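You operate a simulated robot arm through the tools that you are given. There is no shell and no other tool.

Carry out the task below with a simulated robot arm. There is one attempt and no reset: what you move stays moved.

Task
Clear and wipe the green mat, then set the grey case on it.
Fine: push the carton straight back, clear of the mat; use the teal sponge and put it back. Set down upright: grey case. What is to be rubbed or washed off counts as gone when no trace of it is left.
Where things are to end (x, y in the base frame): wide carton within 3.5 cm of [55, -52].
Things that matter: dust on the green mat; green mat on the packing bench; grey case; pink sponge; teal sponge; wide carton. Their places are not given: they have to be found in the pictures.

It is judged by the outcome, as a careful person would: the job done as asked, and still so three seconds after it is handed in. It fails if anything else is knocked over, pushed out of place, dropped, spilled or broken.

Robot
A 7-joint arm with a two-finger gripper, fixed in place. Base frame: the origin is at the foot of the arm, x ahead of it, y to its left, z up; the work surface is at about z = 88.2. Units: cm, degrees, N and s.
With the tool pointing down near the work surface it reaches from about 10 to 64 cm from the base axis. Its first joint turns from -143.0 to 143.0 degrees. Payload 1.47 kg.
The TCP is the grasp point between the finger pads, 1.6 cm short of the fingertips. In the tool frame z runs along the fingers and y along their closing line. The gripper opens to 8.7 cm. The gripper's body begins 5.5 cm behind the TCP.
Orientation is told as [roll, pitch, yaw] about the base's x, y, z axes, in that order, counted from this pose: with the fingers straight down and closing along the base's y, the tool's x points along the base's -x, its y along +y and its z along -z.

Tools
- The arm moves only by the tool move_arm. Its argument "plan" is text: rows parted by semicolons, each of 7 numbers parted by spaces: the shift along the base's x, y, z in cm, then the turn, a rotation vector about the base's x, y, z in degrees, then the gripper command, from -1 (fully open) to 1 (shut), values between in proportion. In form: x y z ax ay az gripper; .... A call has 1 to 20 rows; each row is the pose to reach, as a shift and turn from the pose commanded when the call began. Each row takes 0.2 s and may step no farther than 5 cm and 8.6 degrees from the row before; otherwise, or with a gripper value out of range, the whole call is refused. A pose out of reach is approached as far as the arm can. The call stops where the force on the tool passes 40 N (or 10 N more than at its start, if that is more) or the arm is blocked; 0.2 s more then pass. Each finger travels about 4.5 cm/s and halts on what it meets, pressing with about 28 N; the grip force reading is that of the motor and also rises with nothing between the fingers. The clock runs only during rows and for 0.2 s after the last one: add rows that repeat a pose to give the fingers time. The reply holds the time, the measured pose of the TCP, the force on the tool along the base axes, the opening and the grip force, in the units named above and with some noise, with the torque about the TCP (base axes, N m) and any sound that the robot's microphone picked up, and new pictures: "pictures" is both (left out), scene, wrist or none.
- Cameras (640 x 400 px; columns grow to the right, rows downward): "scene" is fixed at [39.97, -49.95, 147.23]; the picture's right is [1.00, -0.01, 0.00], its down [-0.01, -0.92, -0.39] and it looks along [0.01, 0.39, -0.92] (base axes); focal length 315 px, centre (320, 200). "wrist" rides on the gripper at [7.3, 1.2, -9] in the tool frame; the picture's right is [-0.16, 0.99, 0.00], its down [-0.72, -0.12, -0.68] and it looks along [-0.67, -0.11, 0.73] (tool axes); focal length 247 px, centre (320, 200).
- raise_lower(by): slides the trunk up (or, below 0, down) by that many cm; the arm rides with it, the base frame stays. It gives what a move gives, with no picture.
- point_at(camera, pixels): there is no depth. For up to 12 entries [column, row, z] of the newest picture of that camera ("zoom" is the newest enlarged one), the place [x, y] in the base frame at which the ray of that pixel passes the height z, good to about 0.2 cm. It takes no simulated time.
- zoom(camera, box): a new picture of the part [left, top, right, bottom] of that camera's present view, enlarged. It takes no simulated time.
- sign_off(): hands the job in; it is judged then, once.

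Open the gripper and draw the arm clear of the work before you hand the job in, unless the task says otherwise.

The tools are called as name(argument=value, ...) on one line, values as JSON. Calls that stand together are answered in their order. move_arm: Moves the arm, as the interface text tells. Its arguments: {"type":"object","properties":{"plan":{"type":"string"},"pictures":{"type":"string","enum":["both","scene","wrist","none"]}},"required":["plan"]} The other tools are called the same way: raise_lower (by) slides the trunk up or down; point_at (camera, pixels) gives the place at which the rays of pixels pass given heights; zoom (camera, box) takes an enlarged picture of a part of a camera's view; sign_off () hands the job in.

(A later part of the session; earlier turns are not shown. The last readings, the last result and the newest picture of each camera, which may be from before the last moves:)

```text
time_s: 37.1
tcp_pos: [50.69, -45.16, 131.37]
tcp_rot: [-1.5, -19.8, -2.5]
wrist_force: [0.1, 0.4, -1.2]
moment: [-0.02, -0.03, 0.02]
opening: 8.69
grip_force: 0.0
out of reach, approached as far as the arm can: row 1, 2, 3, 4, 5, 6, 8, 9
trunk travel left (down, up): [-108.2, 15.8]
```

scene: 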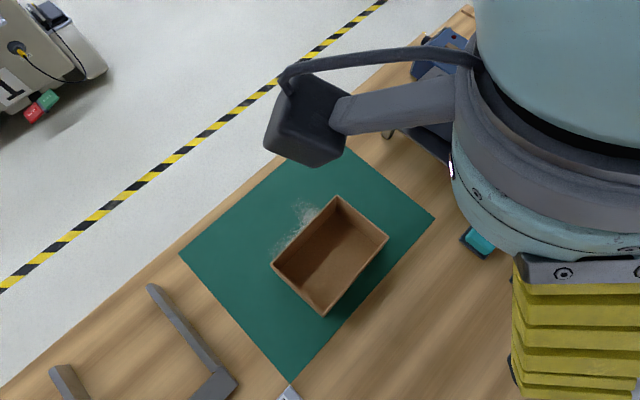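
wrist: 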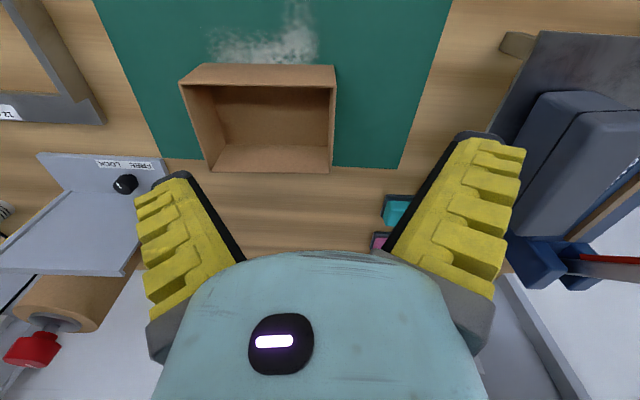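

With yaw near 0 the same spot becomes reachable, so negative yaw is what runs into the limit (the start pose was right at it). I level the tool here and then turn yaw toward +48, where the closing line lies along the push direction.

move_arm(plan="-1 0.3 0 0.8 6.6 0 -1; -2 0.6 0 1.6 13.2 0 -1; -4 0.8 0 2.4 19.8 0 -1; -4 0.8 0 2.4 19.8 0 -1", pictures="none")

move_arm(plan="0 0 0 0 0 8 -1; 0 0 0 0 0 16 -1; 0 0 0 0 0 24 -1; 0 0 0 0 0 32 -1; 0 0 0 0 0 40 -1; 0 0 0 0 0 48 -1; 0 0 0 0 0 48 -1", pictures="both")

```text
time_s: 38.1
tcp_pos: [46.5, -43.28, 132.06]
tcp_rot: [-0.3, 0.0, -2.3]
wrist_force: [-0.4, 0.2, -0.3]
moment: [-0.01, 0.0, -0.01]
opening: 8.69
grip_force: 0.1
out of reach, approached as far as the arm can: row 1, 2, 3, 4
trunk travel left (down, up): [-108.2, 15.8]
```

```text
time_s: 39.7
tcp_pos: [46.48, -43.21, 131.97]
tcp_rot: [-0.3, 0.0, 45.6]
wrist_force: [-0.5, -0.1, 0.4]
moment: [0.01, 0.0, -0.04]
opening: 8.66
grip_force: 0.0
trunk travel left (down, up): [-108.2, 15.8]
```

scene: 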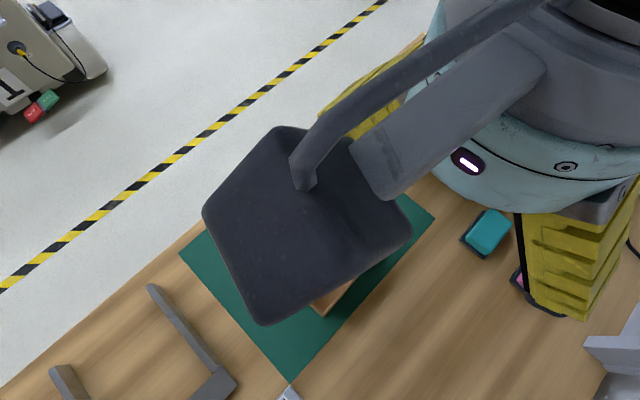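
wrist: 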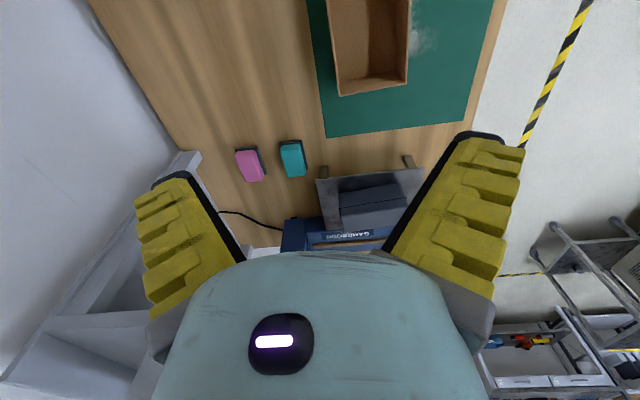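

Yaw +46 is reached with no flags. I rehearse, in air, the push line inward to (32.5,-28.8) at this orientation and relative height.

move_arm(plan="-2 2.1 0 0 0 1 -1; -4 4.2 0 0 0 2 -1; -6 6.3 0 0 0 2 -1; -8 8.4 0 0 0 2 -1; -10 10.4 0 0 0 2 -1; -12 12.4 0 0 0 2 -1; -14 14.4 0 0 0 2 -1; -14 14.4 0 0 0 2 -1", pictures="both")

```text
time_s: 41.5
tcp_pos: [32.49, -28.78, 132.08]
tcp_rot: [-0.3, 0.0, 47.4]
wrist_force: [0.3, -0.2, 0.3]
moment: [-0.03, 0.03, -0.04]
opening: 8.68
grip_force: 0.1
trunk travel left (down, up): [-108.2, 15.8]
```

scene: 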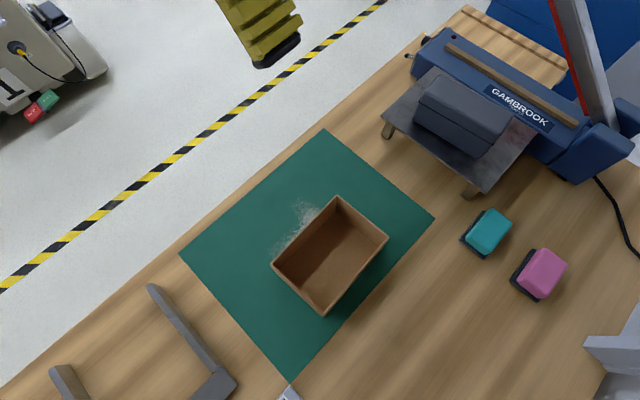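
wrist: 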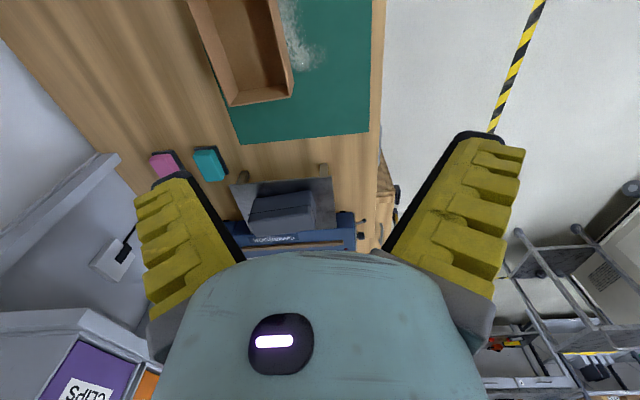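

Excellent: at yaw +47 the whole line is reachable with no flags. I also test yaw +137 (fingers side by side along the wall, a steadier two-point push) in air.

move_arm(plan="0 0 0 0 0 8 -1; 0 0 0 0 0 16 -1; 0 0 0 0 0 24 -1; 0 0 0 0 0 32 -1; 0 0 0 0 0 40 -1; 0 0 0 0 0 48 -1; 0 0 0 0 0 56 -1; 0 0 0 0 0 64 -1; 0 0 0 0 0 72 -1; 0 0 0 0 0 80 -1; 0 0 0 0 0 86 -1; 0 0 0 0 0 90.3 -1; 0 0 0 0 0 90.3 -1", pictures="none")

```text
time_s: 44.3
tcp_pos: [32.73, -28.42, 132.16]
tcp_rot: [-0.2, 0.2, 137.8]
wrist_force: [-0.6, 0.3, -0.7]
moment: [0.01, -0.02, -0.01]
opening: 8.66
grip_force: 0.0
out of reach, approached as far as the arm can: row 12, 13
trunk travel left (down, up): [-108.2, 15.8]
```

Yaw 137 sits right at a limit, so I return to yaw +47.5 (mid-range) and will push with the front finger's flat outer face. Position stays at about (32.8,-28.5).

move_arm(plan="0 0 0 0 0 -8 -1; 0 0 0 0 0 -16 -1; 0 0 0 0 0 -24 -1; 0 0 0 0 0 -32 -1; 0 0 0 0 0 -40 -1; 0 0 0 0 0 -48 -1; 0 0 0 0 0 -56 -1; 0 0 0 0 0 -64 -1; 0 0 0 0 0 -72 -1; 0 0 0 0 0 -80 -1; 0 0 0 0 0 -86 -1; 0 0 0 0 0 -90.3 -1; 0 0 0 0 0 -90.3 -1", pictures="none")

raise_lower(by=-28)

move_arm(plan="0 0 0 0 0 0 -1")

```text
time_s: 47.1
tcp_pos: [32.62, -28.51, 132.2]
tcp_rot: [-0.2, 0.0, 47.4]
wrist_force: [-0.3, 1.2, 0.2]
moment: [-0.02, 0.0, 0.02]
opening: 8.72
grip_force: 0.2
trunk travel left (down, up): [-108.2, 15.8]
```

```text
time_s: 50.0
tcp_pos: [32.76, -28.61, 104.19]
tcp_rot: [-0.3, 0.1, 47.6]
wrist_force: [-0.2, 0.1, -0.4]
moment: [0.03, 0.05, 0.0]
opening: 8.7
grip_force: 0.1
trunk travel left (down, up): [-80.2, 43.8]
```

```text
time_s: 50.4
tcp_pos: [32.61, -28.53, 104.14]
tcp_rot: [-0.2, 0.1, 47.6]
wrist_force: [0.2, 0.2, 0.8]
moment: [0.03, 0.05, -0.02]
opening: 8.68
grip_force: 0.1
trunk travel left (down, up): [-80.2, 43.8]
```

scene: 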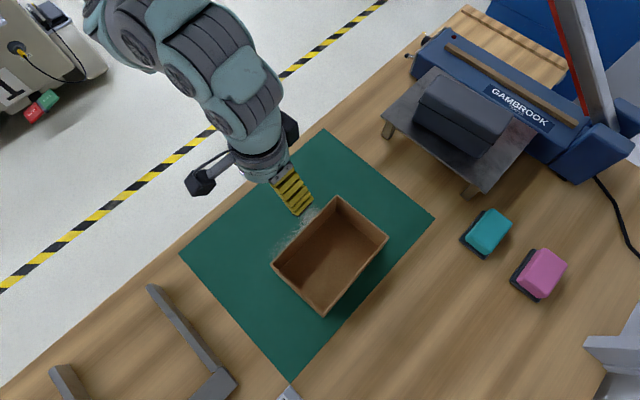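
wrist: 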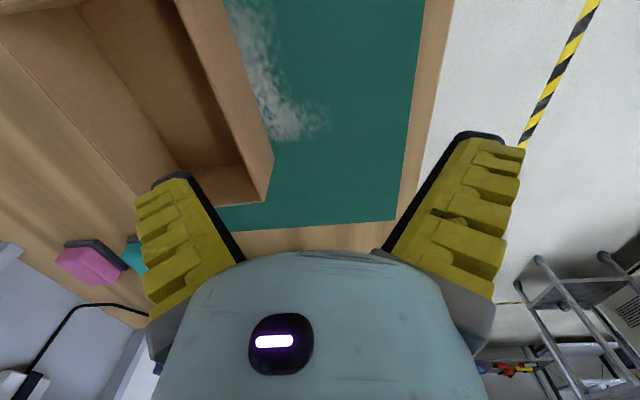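

The front finger tip has about 1.6 cm gap to the near wall; I add 1 cm margin and lower the trunk the remaining 12.5 cm.

move_arm(plan="-0.74 0.67 0 0 0 0 -1; -0.74 0.67 0 0 0 0 -1", pictures="none")

raise_lower(by=-12.5)

move_arm(plan="0 0 0 0 0 0 -1")

```text
time_s: 51.0
tcp_pos: [32.06, -27.82, 104.09]
tcp_rot: [-0.2, 0.0, 47.6]
wrist_force: [0.2, 0.3, 0.8]
moment: [0.02, -0.02, -0.03]
opening: 8.71
grip_force: 0.0
trunk travel left (down, up): [-80.2, 43.8]
```

```text
time_s: 52.5
tcp_pos: [32.12, -27.86, 91.77]
tcp_rot: [-0.3, 0.0, 47.6]
wrist_force: [0.2, 0.4, -0.7]
moment: [0.01, -0.03, 0.01]
opening: 8.7
grip_force: 0.0
trunk travel left (down, up): [-67.7, 56.3]
```

```text
time_s: 52.9
tcp_pos: [32.03, -27.9, 91.71]
tcp_rot: [-0.4, -0.1, 47.6]
wrist_force: [-0.5, -0.4, 0.8]
moment: [0.03, -0.01, -0.01]
opening: 8.68
grip_force: 0.1
trunk travel left (down, up): [-67.7, 56.3]
```

scene: 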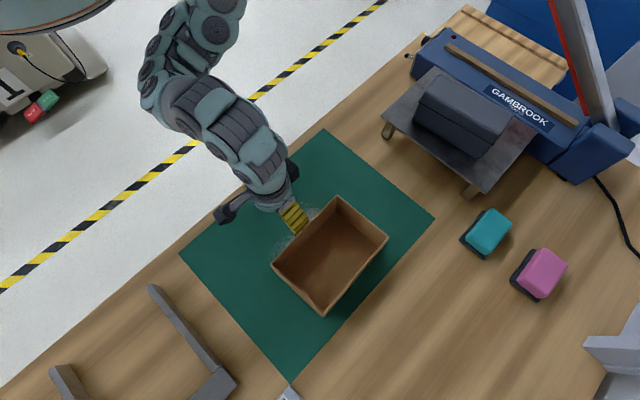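
wrist: 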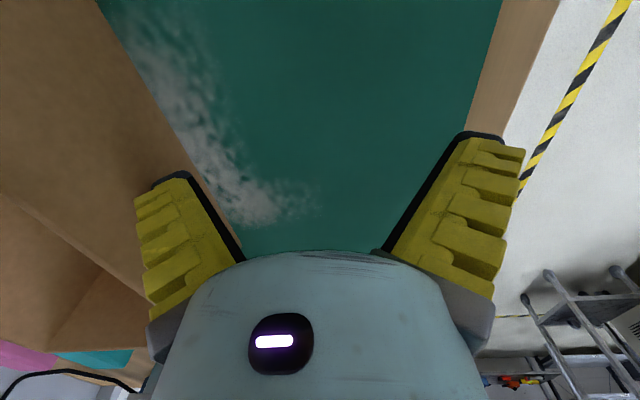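

The finger sits at z≈91.7 behind the near wall, centred to within 0.4 cm. I approach gently and push the first ~10 cm along about -47°.

move_arm(plan="0.7 -0.63 0 0 0 0 -1; 1.3 -1.17 0 0 0 0 -1; 1.83 -1.65 0 0 0 0 -1; 2.4 -2.26 0 0 0 0 -1; 3.1 -3.0 0 0 0 0 -1; 3.9 -3.87 0 0 0 0 -1; 4.7 -4.73 0 0 0 0 -1; 5.5 -5.6 0 0 0 0 -1; 6.3 -6.45 0 0 0 0 -1; 7.1 -7.3 0 0 0 0 -1; 7.9 -8.15 0 0 0 0 -1; 8.65 -8.96 0 0 0 0 -1; 8.65 -8.96 0 0 0 0 -1")

```text
time_s: 55.7
tcp_pos: [40.59, -36.84, 91.71]
tcp_rot: [-0.3, 0.1, 47.5]
wrist_force: [-0.2, -0.2, 0.3]
moment: [-0.05, -0.05, -0.01]
opening: 8.69
grip_force: 0.0
trunk travel left (down, up): [-67.7, 56.3]
```

scene: 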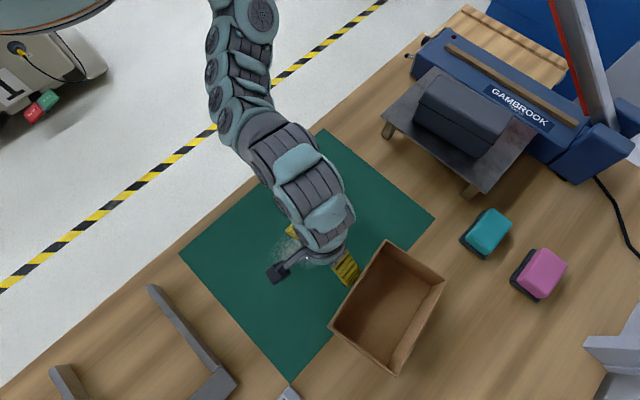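
wrist: 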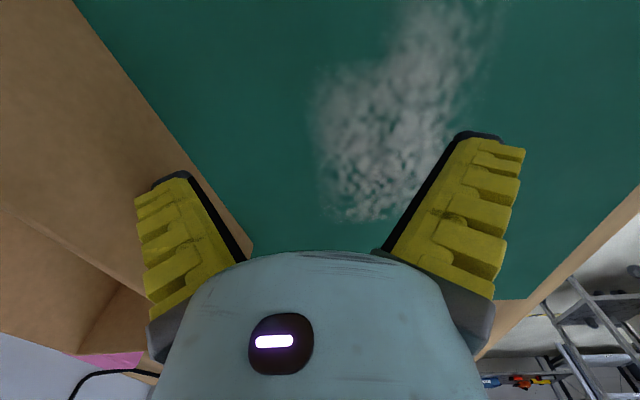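

The push moves the carton but it has turned a few degrees. I measure its rim corners at px (385,241), (446,281), (394,376), (330,329).

zoom(camera="scene", box=[310, 220, 470, 390])

point_at(camera="scene", pixels=[[386, 241, 95.6], [446, 281, 95.6], [394, 373, 95.6], [330, 327, 95.6]])

```text
2.35 times, centred on (390, 305) of scene
```

zoom: 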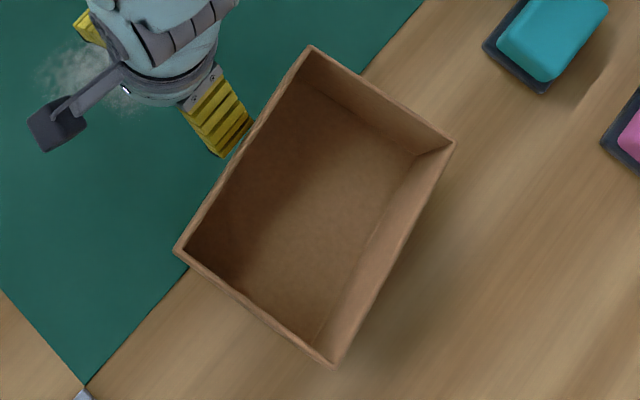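

```text
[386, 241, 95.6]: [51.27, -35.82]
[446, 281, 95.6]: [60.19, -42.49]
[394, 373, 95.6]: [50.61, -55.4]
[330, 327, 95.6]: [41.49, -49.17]
```

Carton centre is at (50.9,-45.7), turned about +6° from before. I back off, shift the contact ~0.9 cm toward its upper-right corner, and push ~4 cm more along -47°, which should also turn it back.

move_arm(plan="-0.56 0.41 0 0 0 0 -1; -0.06 1.1 0 0 0 0 -1; 0.3 0.85 0 0 0 0 -1; 0.6 0.6 0 0 0 0 -1; 1.2 -0.05 0 0 0 0 -1; 1.9 -0.8 0 0 0 0 -1; 2.6 -1.55 0 0 0 0 -1; 3.23 -2.24 0 0 0 0 -1; 3.23 -2.24 0 0 0 0 -1")

zoom(camera="scene", box=[320, 230, 490, 400])

```text
time_s: 57.7
tcp_pos: [43.96, -39.07, 91.73]
tcp_rot: [-0.2, 0.0, 47.7]
wrist_force: [-0.1, -0.5, 0.8]
moment: [0.03, -0.03, -0.03]
opening: 8.73
grip_force: 0.1
trunk travel left (down, up): [-67.7, 56.3]
```

scene: 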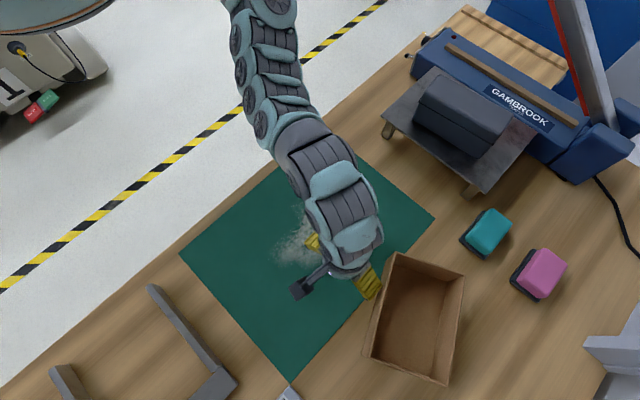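
wrist: 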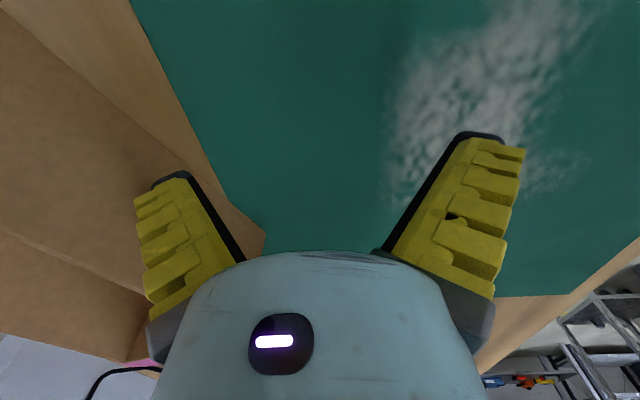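

```text
2.35 times, centred on (405, 315) of scene
```

zoom: 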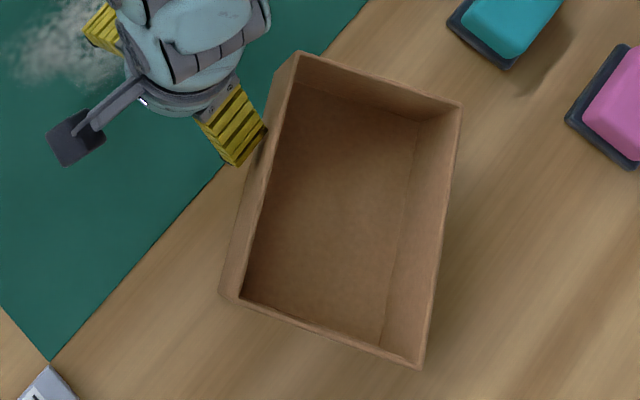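

It turned further counter-clockwise instead. I measure again from rim corners at about px (395.6,252), (465.4,273.7), (447.6,385), (371,356).

point_at(camera="scene", pixels=[[395.6, 252, 95.4], [465.4, 273.7, 95.4], [447.6, 384, 95.4], [371, 355.8, 95.4], [388, 262, 88.3], [362.4, 353.5, 88.3]])

```text
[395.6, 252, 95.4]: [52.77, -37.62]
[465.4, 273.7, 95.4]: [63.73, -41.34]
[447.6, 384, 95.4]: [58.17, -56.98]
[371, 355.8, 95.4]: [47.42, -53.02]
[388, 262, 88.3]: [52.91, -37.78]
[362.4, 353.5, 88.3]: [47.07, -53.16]
```

Now centre ≈(55.5,-47.2), long side at ~71°, so it still needs ~4.8 cm toward -y and a clockwise turn. Pushing its upper-right short face downward will do both; for that I need more reach, so I back off, raise the arm, and lower the trunk.

move_arm(plan="-1 1 0 0 0 0 -1; -2 2 0 0 0 0 -1; -2 2 4 0 0 0 -1; -2 2 8 0 0 0 -1; -2 2 12 0 0 0 -1; -2 2 16 0 0 0 -1; -2 2 20 0 0 0 -1; -2 2 25 0 0 0 -1; -2 2 30 0 0 0 -1; -2 2 34 0 0 0 -1; -2 2 34 0 0 0 -1")

```text
time_s: 60.1
tcp_pos: [43.43, -40.5, 116.27]
tcp_rot: [-0.2, 0.0, 47.6]
wrist_force: [0.0, 0.4, -0.1]
moment: [-0.01, 0.07, -0.03]
opening: 8.68
grip_force: 0.0
out of reach, approached as far as the arm can: row 4, 5, 6, 7, 8, 9, 10, 11
trunk travel left (down, up): [-67.7, 56.3]
```

scene: 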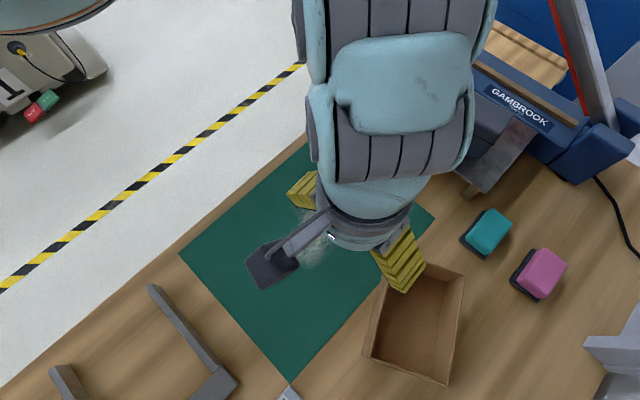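
wrist: 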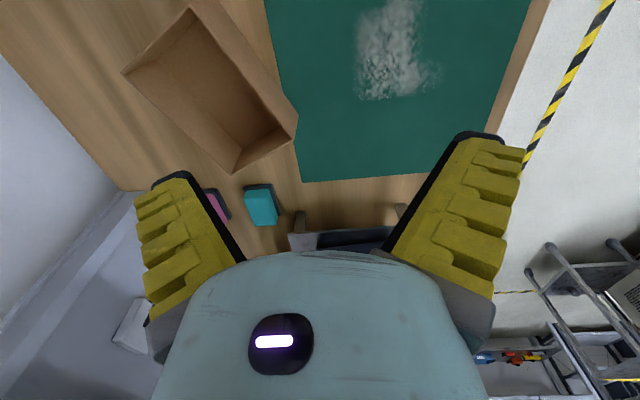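

It rose to z=116 with a few cm of sideways error. I check whether it settles to a commanded pose with small slow steps here.

move_arm(plan="0 0.5 0 0 0 0 -1; 0 1 0 0 0 0 -1; 0 1.5 0 0 0 0 -1; 0 2 0 0 0 0 -1; 0 2 0 0 0 0 -1", pictures="none")

```text
time_s: 61.3
tcp_pos: [43.68, -38.68, 115.48]
tcp_rot: [-0.3, 0.1, 47.5]
wrist_force: [-0.3, 0.3, 0.0]
moment: [-0.02, -0.01, 0.04]
opening: 8.69
grip_force: 0.1
out of reach, approached as far as the arm can: row 2, 3, 4, 5
trunk travel left (down, up): [-67.7, 56.3]
```

I now test going outward from here at yaw 47, toward (60,-34) at z≈108, above the carton and clear of the sponge and tray.

move_arm(plan="2.5 0 -2 0 0 0 -1; 5 1 -4 0 0 0 -1; 7.5 2 -6 0 0 0 -1; 10 3 -7.5 0 0 0 -1; 12.5 4 -7.5 0 0 0 -1; 15 4.5 -7.5 0 0 0 -1; 16.3 4.7 -7.5 0 0 0 -1; 16.3 4.7 -7.5 0 0 0 -1")

```text
time_s: 63.1
tcp_pos: [59.99, -34.16, 107.97]
tcp_rot: [-0.3, 0.0, 47.5]
wrist_force: [-0.6, 0.0, 0.8]
moment: [0.01, 0.01, 0.01]
opening: 8.69
grip_force: 0.0
trunk travel left (down, up): [-67.7, 56.3]
```

scene: 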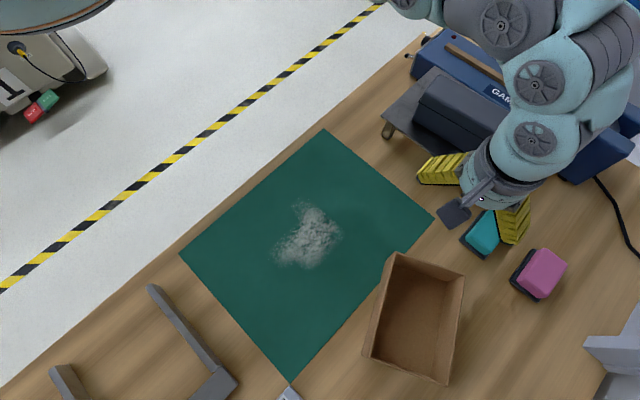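
wrist: 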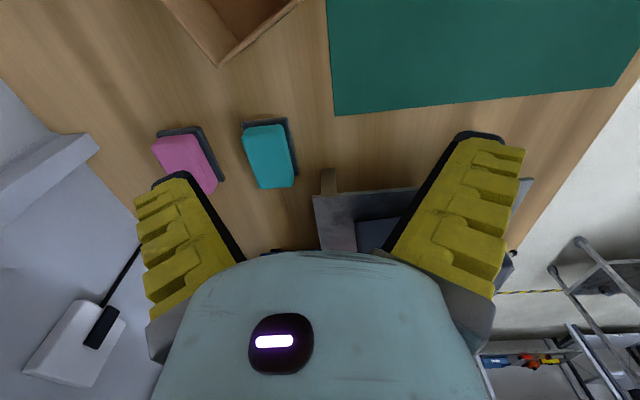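

No flags at (60,-34,108), r=69, with the elbow now out to the right. I rehearse at this height the push path to (61.7,-44.5) and then out over the sponge at about (71,-34).

move_arm(plan="0.5 -2.5 0 0 0 0 -1; 1 -5 0 0 0 0 -1; 1.4 -7.5 0 0 0 0 -1; 1.7 -10.3 0 0 0 0 -1; 1.7 -10.3 0 0 0 0 -1", pictures="none")

move_arm(plan="2 3 0 0 0 0 -1; 4 6 0 0 0 0 -1; 6 8 0 0 0 0 -1; 8 9.5 0 0 0 0 -1; 9.5 10.5 0 0 0 0 -1; 9.5 10.5 0 0 0 0 -1")

```text
time_s: 64.3
tcp_pos: [58.41, -37.97, 107.83]
tcp_rot: [-0.2, 0.0, 47.5]
wrist_force: [-0.9, -0.4, -0.4]
moment: [-0.02, -0.03, 0.03]
opening: 8.68
grip_force: 0.2
out of reach, approached as far as the arm can: row 1, 2, 3, 4, 5
trunk travel left (down, up): [-67.7, 56.3]
```

```text
time_s: 65.7
tcp_pos: [66.68, -27.93, 107.92]
tcp_rot: [-0.3, 0.1, 47.6]
wrist_force: [0.9, 0.9, 0.0]
moment: [0.01, 0.02, 0.04]
opening: 8.7
grip_force: 0.1
out of reach, approached as far as the arm can: row 5, 6
trunk travel left (down, up): [-67.7, 56.3]
```

scene: 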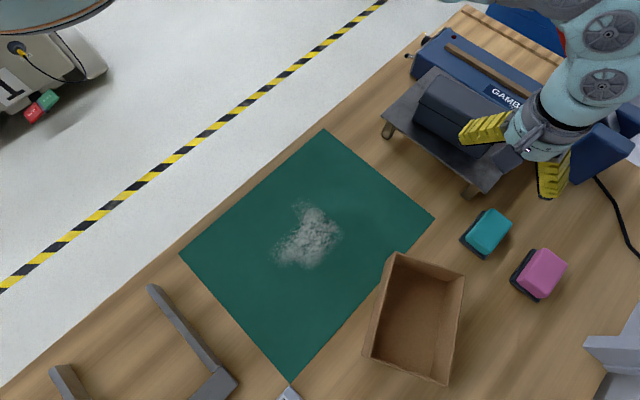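
wrist: 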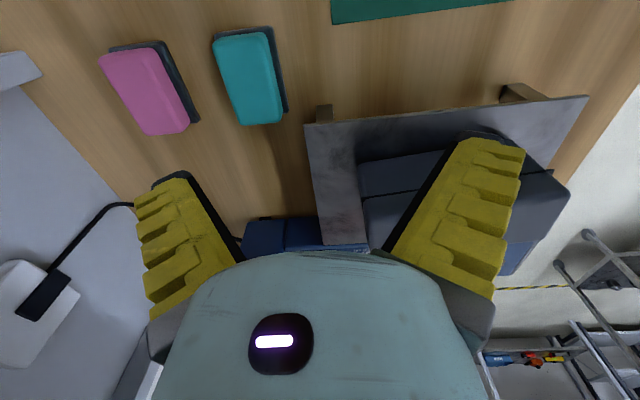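

Tool-down reach ends at r≈72 here. From this closer wrist view I locate the teal sponge (px ~(250,78)) and pink one, and inspect them enlarged.

zoom(camera="wrist", box=[80, 0, 320, 150])

zoom(camera="scene", box=[440, 195, 580, 310])

```text
2.67 times, centred on (200, 75) of wrist
```

zoom: 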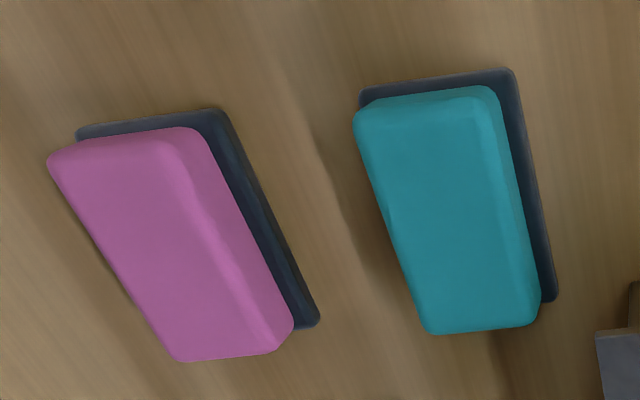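

```text
3.48 times, centred on (510, 252) of scene
```

zoom: 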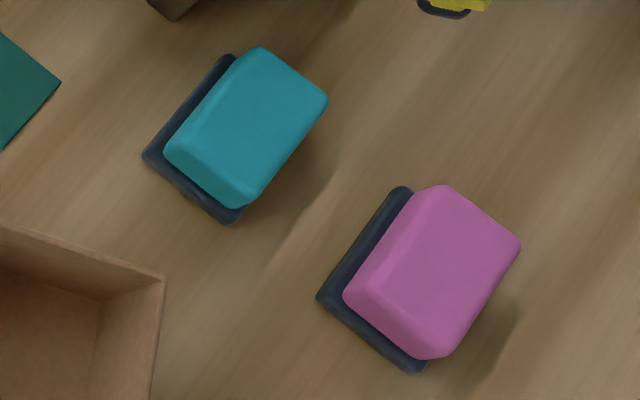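

I query the teal sponge's dark base corners and top corners from both cameras at candidate heights.

point_at(camera="wrist", pixels=[[215, 36.8, 88.6], [271.9, 25.6, 88.6], [288, 111.7, 88.6], [213.1, 43.2, 92], [265.5, 33.8, 92], [282.4, 120, 92], [241.2, 124.8, 92], [213.1, 43.2, 94], [265.5, 33.8, 94], [282.4, 120, 94], [241.2, 124.8, 94]])

point_at(camera="scene", pixels=[[459.1, 239.1, 88.6], [485.6, 258.3, 88.6], [484.1, 210.3, 88.6], [493.3, 208.3, 92], [512.3, 223.3, 92], [487, 254, 92], [465.5, 237.6, 92], [493.3, 208.3, 94], [512.3, 223.3, 94], [487, 254, 94], [465.5, 237.6, 94]])

```text
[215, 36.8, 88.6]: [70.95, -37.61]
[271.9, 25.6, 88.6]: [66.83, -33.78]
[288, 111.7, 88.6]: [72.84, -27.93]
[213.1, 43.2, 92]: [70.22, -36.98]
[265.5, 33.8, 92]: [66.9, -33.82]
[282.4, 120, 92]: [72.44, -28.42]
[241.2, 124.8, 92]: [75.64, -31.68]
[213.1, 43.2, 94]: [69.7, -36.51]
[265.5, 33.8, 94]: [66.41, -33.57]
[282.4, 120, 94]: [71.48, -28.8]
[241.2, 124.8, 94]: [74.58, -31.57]
```

```text
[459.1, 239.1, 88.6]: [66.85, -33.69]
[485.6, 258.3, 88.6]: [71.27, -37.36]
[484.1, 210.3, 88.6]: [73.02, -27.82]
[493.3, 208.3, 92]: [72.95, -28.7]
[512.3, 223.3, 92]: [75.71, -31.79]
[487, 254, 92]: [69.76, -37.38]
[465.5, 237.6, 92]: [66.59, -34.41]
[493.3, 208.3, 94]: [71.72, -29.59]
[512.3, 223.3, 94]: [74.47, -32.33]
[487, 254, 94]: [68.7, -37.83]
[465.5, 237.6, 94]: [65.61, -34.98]
```

The dark plate spans about (66.9,-33.7)-(71.1,-37.5)-(77.2,-31.7)-(73,-27.9) with the teal block 7.8 x 4.6 cm on it, top near z≈92, centre (71.6,-32.7). That's r≈79, so I test whether a 20° outward tilt gets me over it at z≈106.

move_arm(plan="0 0 0 -2.8 -6.1 0 -1; 0 -0.5 0 -5.6 -12.2 0 -1; 0.5 -1 -0.5 -8.3 -18.2 0 -1; 2 -2 -1 -8.3 -18.2 0 -1; 3.5 -3.5 -1.5 -8.3 -18.2 0 -1; 5.1 -4.8 -2 -8.3 -18.2 0 -1; 5.1 -4.8 -2 -8.3 -18.2 0 -1")

```text
time_s: 67.3
tcp_pos: [71.7, -32.7, 105.91]
tcp_rot: [-19.3, -6.2, 48.6]
wrist_force: [0.2, -0.1, -0.8]
moment: [-0.01, 0.01, -0.02]
opening: 8.7
grip_force: 0.1
trunk travel left (down, up): [-67.7, 56.3]
```

scene: 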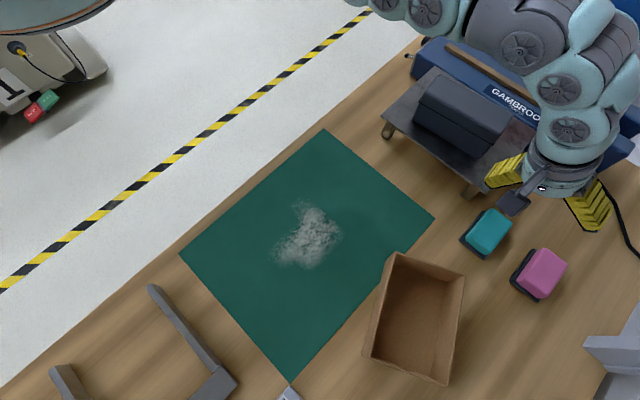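
wrist: 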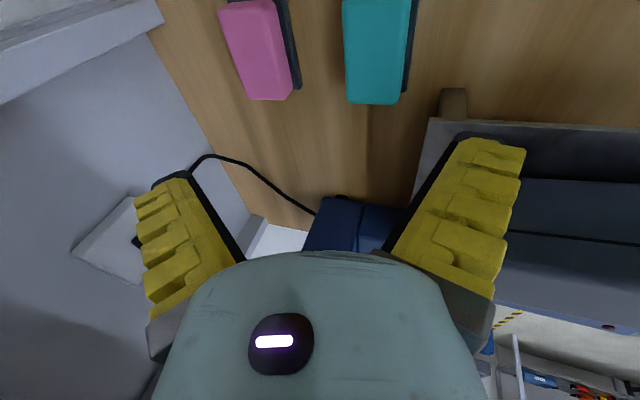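

The tilted pose over the sponge works without flags. Before going lower I need to see how the arm's links lie relative to the machine and its raised lever, so I enlarge that part.

zoom(camera="scene", box=[360, 0, 640, 260])

```text
1.54 times, centred on (500, 130) of scene
```

zoom: 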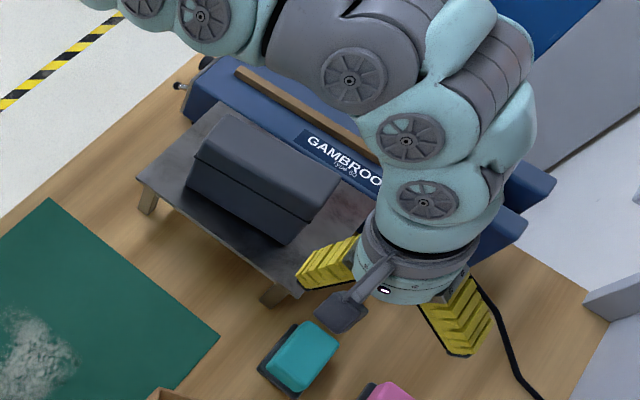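

The arm comes in along the vertical plane from the base at z≈120-126, well clear of the machine's lever. I now go to just beyond the carton's short upper-right face, at (60.5,-34.3), closing the fingers to ~5 cm, still at z≈106.

move_arm(plan="-2 -0.3 0 0 0 0 -0.8; -4 -0.6 0 0 0 0 -0.6; -6 -0.9 0 0 0 0 -0.4; -8 -1.2 0 0 0 0 -0.2; -10 -1.5 0 0 0 0 -0.15; -11.2 -1.6 0 0 0 0 -0.15; -11.2 -1.6 0 0 0 0 -0.15; -11.2 -1.6 0 0 0 0 -0.15")

```text
time_s: 69.1
tcp_pos: [60.61, -34.35, 105.83]
tcp_rot: [-19.3, -6.0, 48.6]
wrist_force: [-0.3, 0.4, 0.2]
moment: [0.03, 0.0, 0.02]
opening: 5.52
grip_force: 3.8
trunk travel left (down, up): [-67.7, 56.3]
```

scene: 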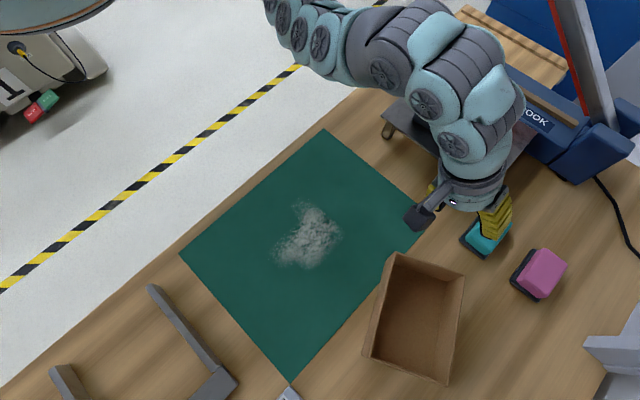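
wrist: 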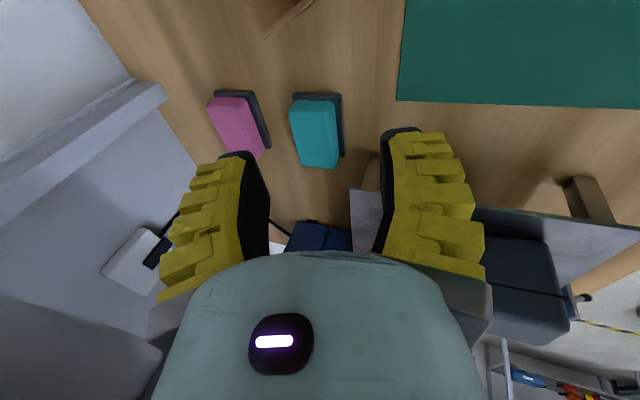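

I rehearse the push stroke in air at this height: down to y≈-44 and back.

move_arm(plan="0.3 -2.5 0 0 0 0 -0.15; 0.6 -5 0 0 0 0 -0.15; 0.8 -7.5 0 0 0 0 -0.15; 1 -10 0 0 0 0 -0.15; 0.8 -7.5 0 0 0 0 -0.15; 0.6 -5 0 0 0 0 -0.15; 0.3 -2.5 0 0 0 0 -0.15; 0 0 0 0 0 0 -0.15; 0 0 0 0 0 0 -0.15", pictures="none")

```text
time_s: 71.1
tcp_pos: [60.74, -34.33, 105.73]
tcp_rot: [-19.5, -6.0, 48.6]
wrist_force: [-0.6, -0.8, 0.7]
moment: [0.0, -0.05, -0.06]
opening: 5.52
grip_force: 3.5
out of reach, approached as far as the arm can: row 4
trunk travel left (down, up): [-67.7, 56.3]
```

Only the very end (y≈-44.3) was out of reach; I add ~8° more tilt toward the -36° direction and test again.

move_arm(plan="0 0 0 -3.8 -1.8 0 -0.15; 0 0 0 -7.6 -3.6 0 -0.15; 0.3 -2.5 0 -7.6 -3.6 0 -0.15; 0.6 -5 0 -7.6 -3.6 0 -0.15; 0.8 -7.5 0 -7.6 -3.6 0 -0.15; 1 -10 0 -7.6 -3.6 0 -0.15; 0.8 -7.5 0 -7.6 -3.6 0 -0.15; 0.6 -5 0 -7.6 -3.6 0 -0.15; 0.3 -2.5 0 -7.6 -3.6 0 -0.15; 0 0 0 -7.6 -3.6 0 -0.15; 0 0 0 -7.6 -3.6 0 -0.15", pictures="none")

```text
time_s: 73.5
tcp_pos: [60.66, -34.43, 105.65]
tcp_rot: [-27.2, -2.7, 49.1]
wrist_force: [-0.1, 0.0, 0.2]
moment: [0.01, -0.03, 0.03]
opening: 5.57
grip_force: 3.5
trunk travel left (down, up): [-67.7, 56.3]
```

No flags now. I lower the trunk by 12.6 cm to bring the fingers beside the carton's upper-right face (z≈93), with about 3 cm gap to it.

raise_lower(by=-12.6)

move_arm(plan="0 0 0 0 0 0 -0.15")

```text
time_s: 75.1
tcp_pos: [60.72, -34.5, 93.25]
tcp_rot: [-27.1, -2.5, 49.3]
wrist_force: [0.6, 0.8, 0.5]
moment: [-0.01, 0.01, 0.01]
opening: 5.54
grip_force: 3.8
trunk travel left (down, up): [-55.1, 68.9]
```

```text
time_s: 75.5
tcp_pos: [60.66, -34.46, 93.22]
tcp_rot: [-27.1, -2.6, 49.2]
wrist_force: [-0.5, 0.3, -0.2]
moment: [0.0, -0.04, 0.02]
opening: 5.54
grip_force: 3.6
trunk travel left (down, up): [-55.1, 68.9]
```

scene: 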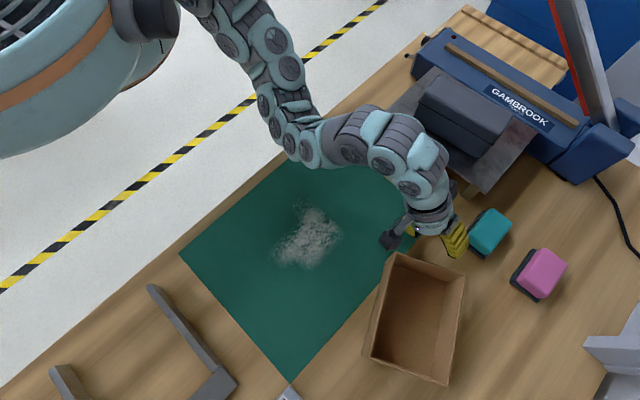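
wrist: 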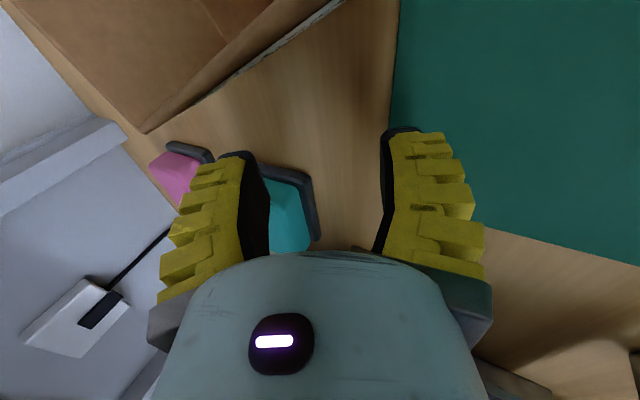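

Fingers are at z≈93 beyond the short face (wrist view: face edge from (145,130) to (345,0)). I move in and push ~2.5 cm in -y, then check how the carton responds.

move_arm(plan="-0.5 -0.8 0 0 0 0 -0.15; -0.9 -1.6 0 0 0 0 -0.15; -0.9 -2.4 0 0 0 0 -0.15; -0.9 -3 0 0 0 0 -0.15; -0.9 -3.6 0 0 0 0 -0.15; -0.9 -4.2 0 0 0 0 -0.15; -0.9 -4.8 0 0 0 0 -0.15; -0.9 -5.2 0 0 0 0 -0.15; -0.9 -5.2 0 0 0 0 -0.15")

zoom(camera="scene", box=[330, 220, 510, 400])

```text
time_s: 77.5
tcp_pos: [59.8, -39.56, 93.2]
tcp_rot: [-27.1, -2.6, 49.2]
wrist_force: [0.7, 0.2, 0.5]
moment: [-0.02, 0.0, 0.0]
opening: 5.5
grip_force: 3.9
trunk travel left (down, up): [-55.1, 68.9]
```

scene: 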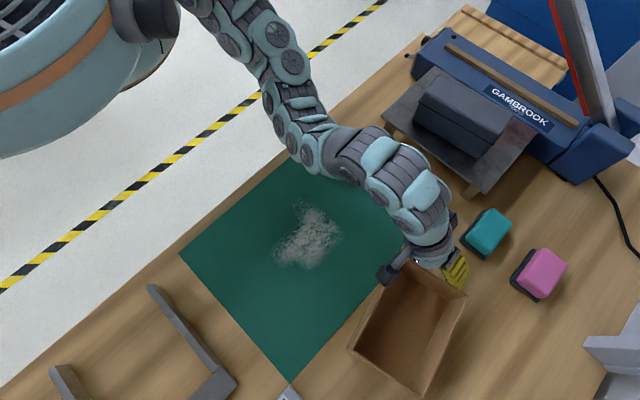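
wrist: 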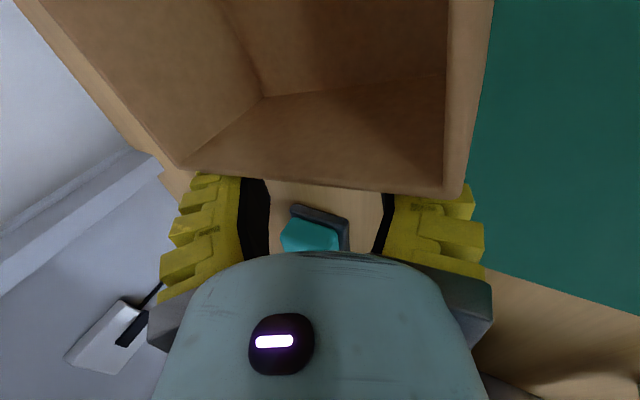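

```text
2.22 times, centred on (420, 310) of scene
```

zoom: 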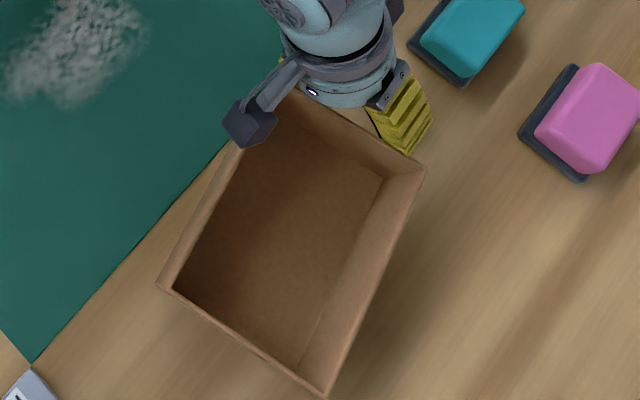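

Both fingers are now in contact and the carton has turned clockwise. I measure its visible rim corners P2 (468,296), P3 (421,397), P4 (353,350).

point_at(camera="scene", pixels=[[468.2, 296.5, 95.4], [421.4, 397.5, 95.4], [353.3, 350.5, 95.4]])

```text
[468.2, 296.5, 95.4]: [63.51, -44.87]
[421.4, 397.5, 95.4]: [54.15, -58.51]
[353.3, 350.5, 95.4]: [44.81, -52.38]
```

Centre ≈(54.2,-48.6), long side at ~55.5°; it needs about (0.8,-3.4) more. I push another ~2.7 cm mainly in -y, then finish from the near face.

move_arm(plan="0 -0.6 0 0 0 0 -0.15; -0.1 -1.2 0 0 0 0 -0.15; -0.2 -1.8 0 0 0 0 -0.15; -0.3 -2.3 0 0 0 0 -0.15; -0.3 -2.8 0 0 0 0 -0.15; -0.3 -2.8 0 0 0 0 -0.15")

zoom(camera="scene", box=[330, 220, 510, 400])

```text
time_s: 78.9
tcp_pos: [59.31, -42.44, 93.16]
tcp_rot: [-27.1, -2.7, 49.2]
wrist_force: [0.8, 0.9, -0.7]
moment: [-0.02, -0.01, 0.01]
opening: 5.44
grip_force: 3.7
trunk travel left (down, up): [-55.1, 68.9]
```

scene: 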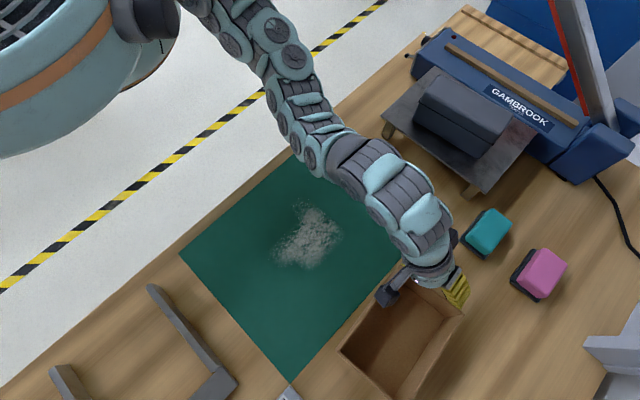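
wrist: 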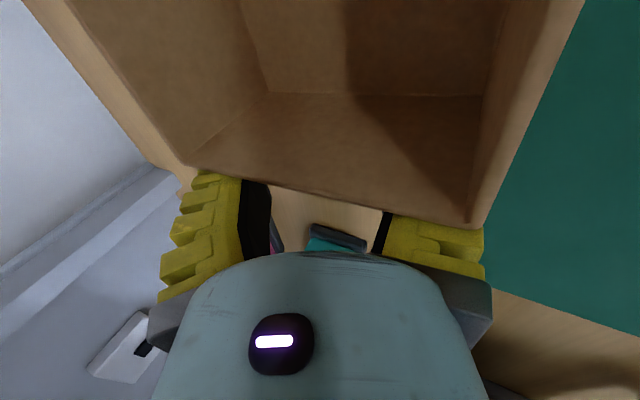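

```text
2.22 times, centred on (420, 310) of scene
```

zoom: 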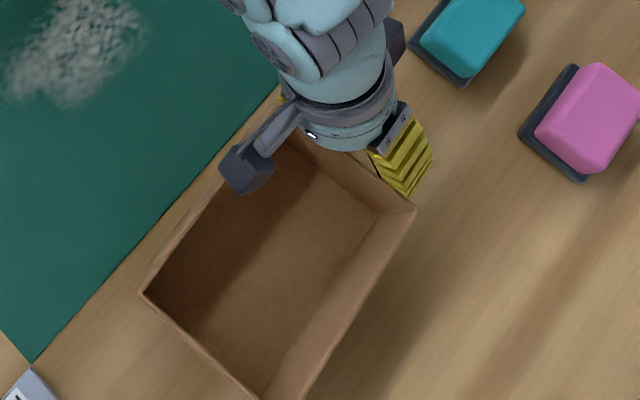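

I measure P2 (463.7,314.5) and P4 (340.3,352.8), plus points along the edges, for the new centre.

point_at(camera="scene", pixels=[[463.7, 313.5, 95.4], [340.3, 352.0, 95.4], [390.7, 399, 95.4], [384, 285, 95.4]])

```text
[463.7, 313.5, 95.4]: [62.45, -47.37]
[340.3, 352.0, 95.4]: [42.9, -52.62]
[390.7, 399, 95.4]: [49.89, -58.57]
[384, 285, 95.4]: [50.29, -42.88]
```

Centre is now (52.7,-50.0), long side ~50°, about 3 cm from target and just off the mat. I'll finish with a small push from the near face: back off, raise the trunk 12.8 cm, and bring the tool upright near (42.3,-41.3).

move_arm(plan="0.6 0.8 0 0 0 0 -0.15; 1.3 1.6 0 0 0 0 -0.15; 1.3 1.6 0 0 0 0 -0.15", pictures="none")

raise_lower(by=12.8)

move_arm(plan="-1 0.5 0 3.9 5.6 0 -0.15; -3 0.8 0 7.8 11.2 0 -0.15; -5.5 1 0 11.7 16.8 0 -0.15; -8 1 0 15.7 22.3 0 -0.15; -11 1 0 15.7 22.3 0 -0.15; -14 0.5 0 15.7 22.3 0 -0.15; -17 0 0 15.7 22.3 0 -0.15; -18.3 -0.5 0 15.7 22.3 0 -0.15; -18.3 -0.5 0 15.7 22.3 0 -0.15")

```text
time_s: 79.7
tcp_pos: [60.72, -40.77, 93.17]
tcp_rot: [-27.1, -2.6, 49.1]
wrist_force: [0.9, -1.0, -0.2]
moment: [0.0, 0.0, -0.01]
opening: 5.53
grip_force: 3.6
trunk travel left (down, up): [-55.1, 68.9]
```

```text
time_s: 81.2
tcp_pos: [60.89, -40.73, 105.98]
tcp_rot: [-27.0, -2.7, 49.1]
wrist_force: [-0.2, 0.0, 0.0]
moment: [0.0, 0.01, 0.02]
opening: 5.53
grip_force: 4.3
trunk travel left (down, up): [-67.9, 56.1]
```

```text
time_s: 83.2
tcp_pos: [42.44, -41.24, 106.03]
tcp_rot: [-0.1, 0.2, 48.5]
wrist_force: [0.0, -0.3, 0.4]
moment: [0.02, -0.01, 0.0]
opening: 5.53
grip_force: 3.5
trunk travel left (down, up): [-67.9, 56.1]
```

scene: 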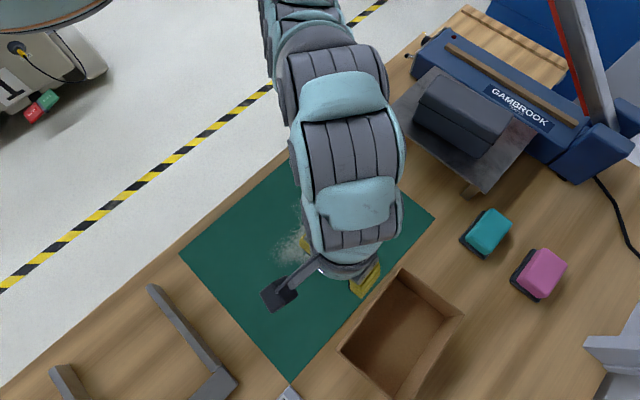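
wrist: 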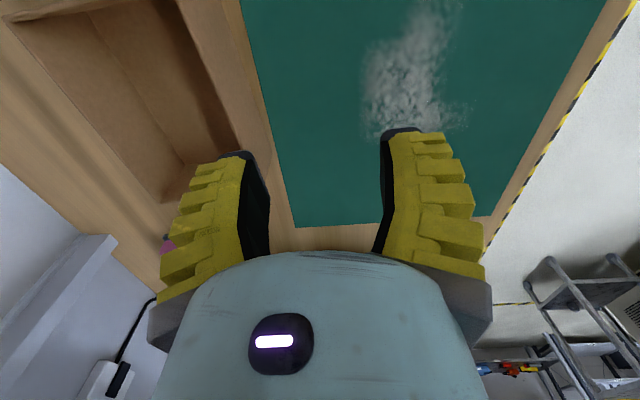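

I re-measure the carton before lowering.

zoom(camera="scene", box=[320, 250, 480, 400])

```text
2.67 times, centred on (400, 325) of scene
```

zoom: 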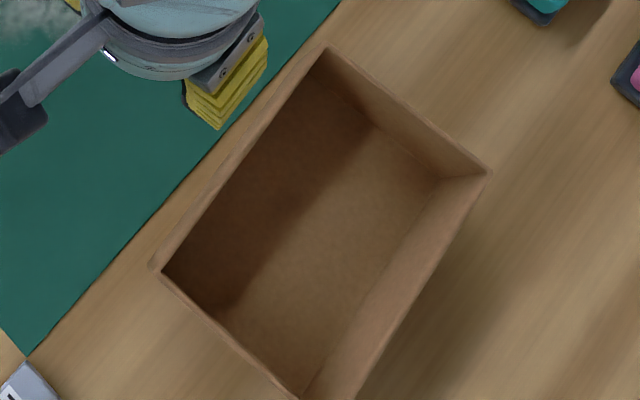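

I query the rim corners P1 (401.9,267.3), P2 (463.3,314.5), P4 (340.4,352).

point_at(camera="scene", pixels=[[401.9, 267.3, 95.4], [463.3, 314.5, 95.4], [340.4, 352, 95.4], [337.2, 348.5, 88.3]])

```text
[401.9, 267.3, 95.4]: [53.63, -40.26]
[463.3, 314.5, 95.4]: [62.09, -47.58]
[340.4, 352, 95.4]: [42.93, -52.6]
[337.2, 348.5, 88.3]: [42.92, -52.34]
```

The carton is square again (long side ~49°), centre (52.5,-50.0): it needs ~3.2 cm straight along the push normal. I lower the fingers to z≈92 in front of the near face centre.

move_arm(plan="0 0 -4 0 0 0 -0.15; 0 0 -8 0 0 0 -0.15; 0 0 -11 0 0 0 -0.15; 0 0 -14 0 0 0 -0.15; 0 0 -14 0 0 0 -0.15")

```text
time_s: 84.4
tcp_pos: [42.49, -41.47, 91.92]
tcp_rot: [-0.1, 0.2, 48.5]
wrist_force: [-0.5, 0.5, 0.6]
moment: [0.02, -0.01, 0.0]
opening: 5.53
grip_force: 3.9
trunk travel left (down, up): [-67.9, 56.1]
```

scene: 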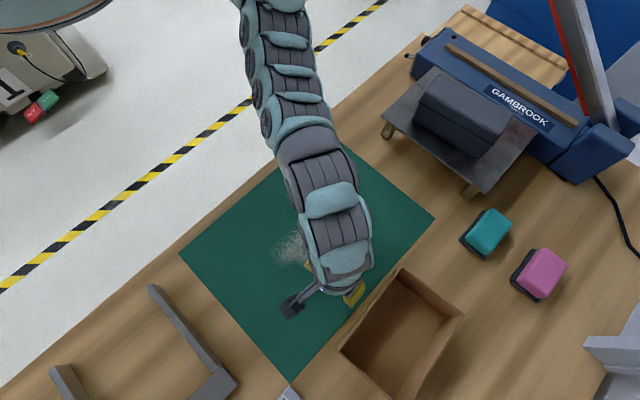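
wrist: 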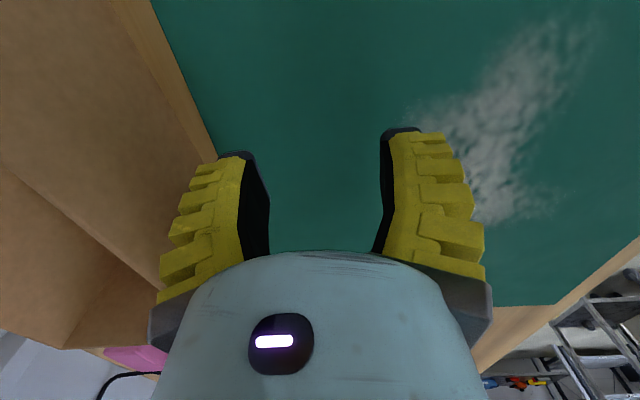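

In place. I push along the normal in small steps, 3.4 cm first (the gap is ~1.4 cm), then measure.

move_arm(plan="0.4 -0.35 0 0 0 0 -0.15; 0.8 -0.7 0 0 0 0 -0.15; 1.15 -1.0 0 0 0 0 -0.15; 1.5 -1.3 0 0 0 0 -0.15; 1.85 -1.6 0 0 0 0 -0.15; 2.2 -1.9 0 0 0 0 -0.15; 2.55 -2.2 0 0 0 0 -0.15; 2.55 -2.2 0 0 0 0 -0.15", pictures="scene")

zoom(camera="scene", box=[320, 250, 490, 400])

```text
time_s: 86.2
tcp_pos: [45.05, -43.49, 92.04]
tcp_rot: [0.0, 0.3, 48.5]
wrist_force: [0.4, 0.1, 0.6]
moment: [0.03, 0.0, 0.04]
opening: 5.54
grip_force: 4.0
trunk travel left (down, up): [-67.9, 56.1]
```

scene: 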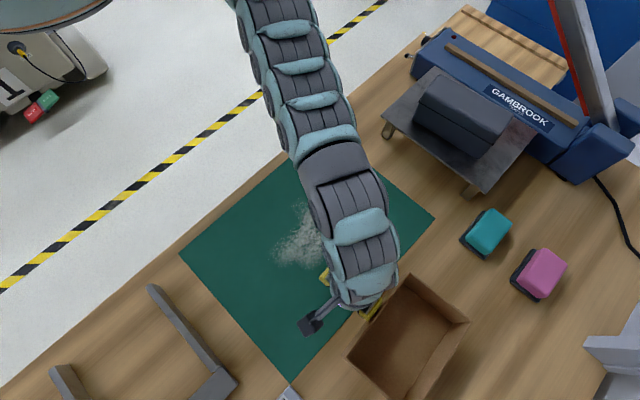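

```text
2.67 times, centred on (405, 325) of scene
```

zoom: 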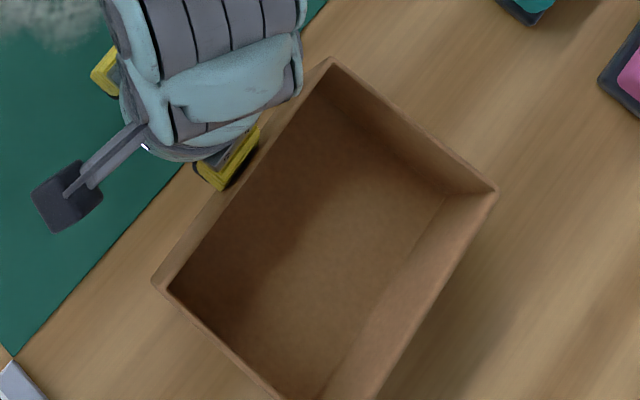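

Carton moved a bit; I query P1 (409.9,272.6), P2 (471.3,321.3), P4 (347.3,358.7).

point_at(camera="scene", pixels=[[409.9, 272.6, 95.4], [471.3, 321.3, 95.4], [347.3, 358.7, 95.4]])

```text
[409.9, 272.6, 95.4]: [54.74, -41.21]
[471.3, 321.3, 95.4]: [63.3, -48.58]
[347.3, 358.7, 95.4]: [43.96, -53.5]
```

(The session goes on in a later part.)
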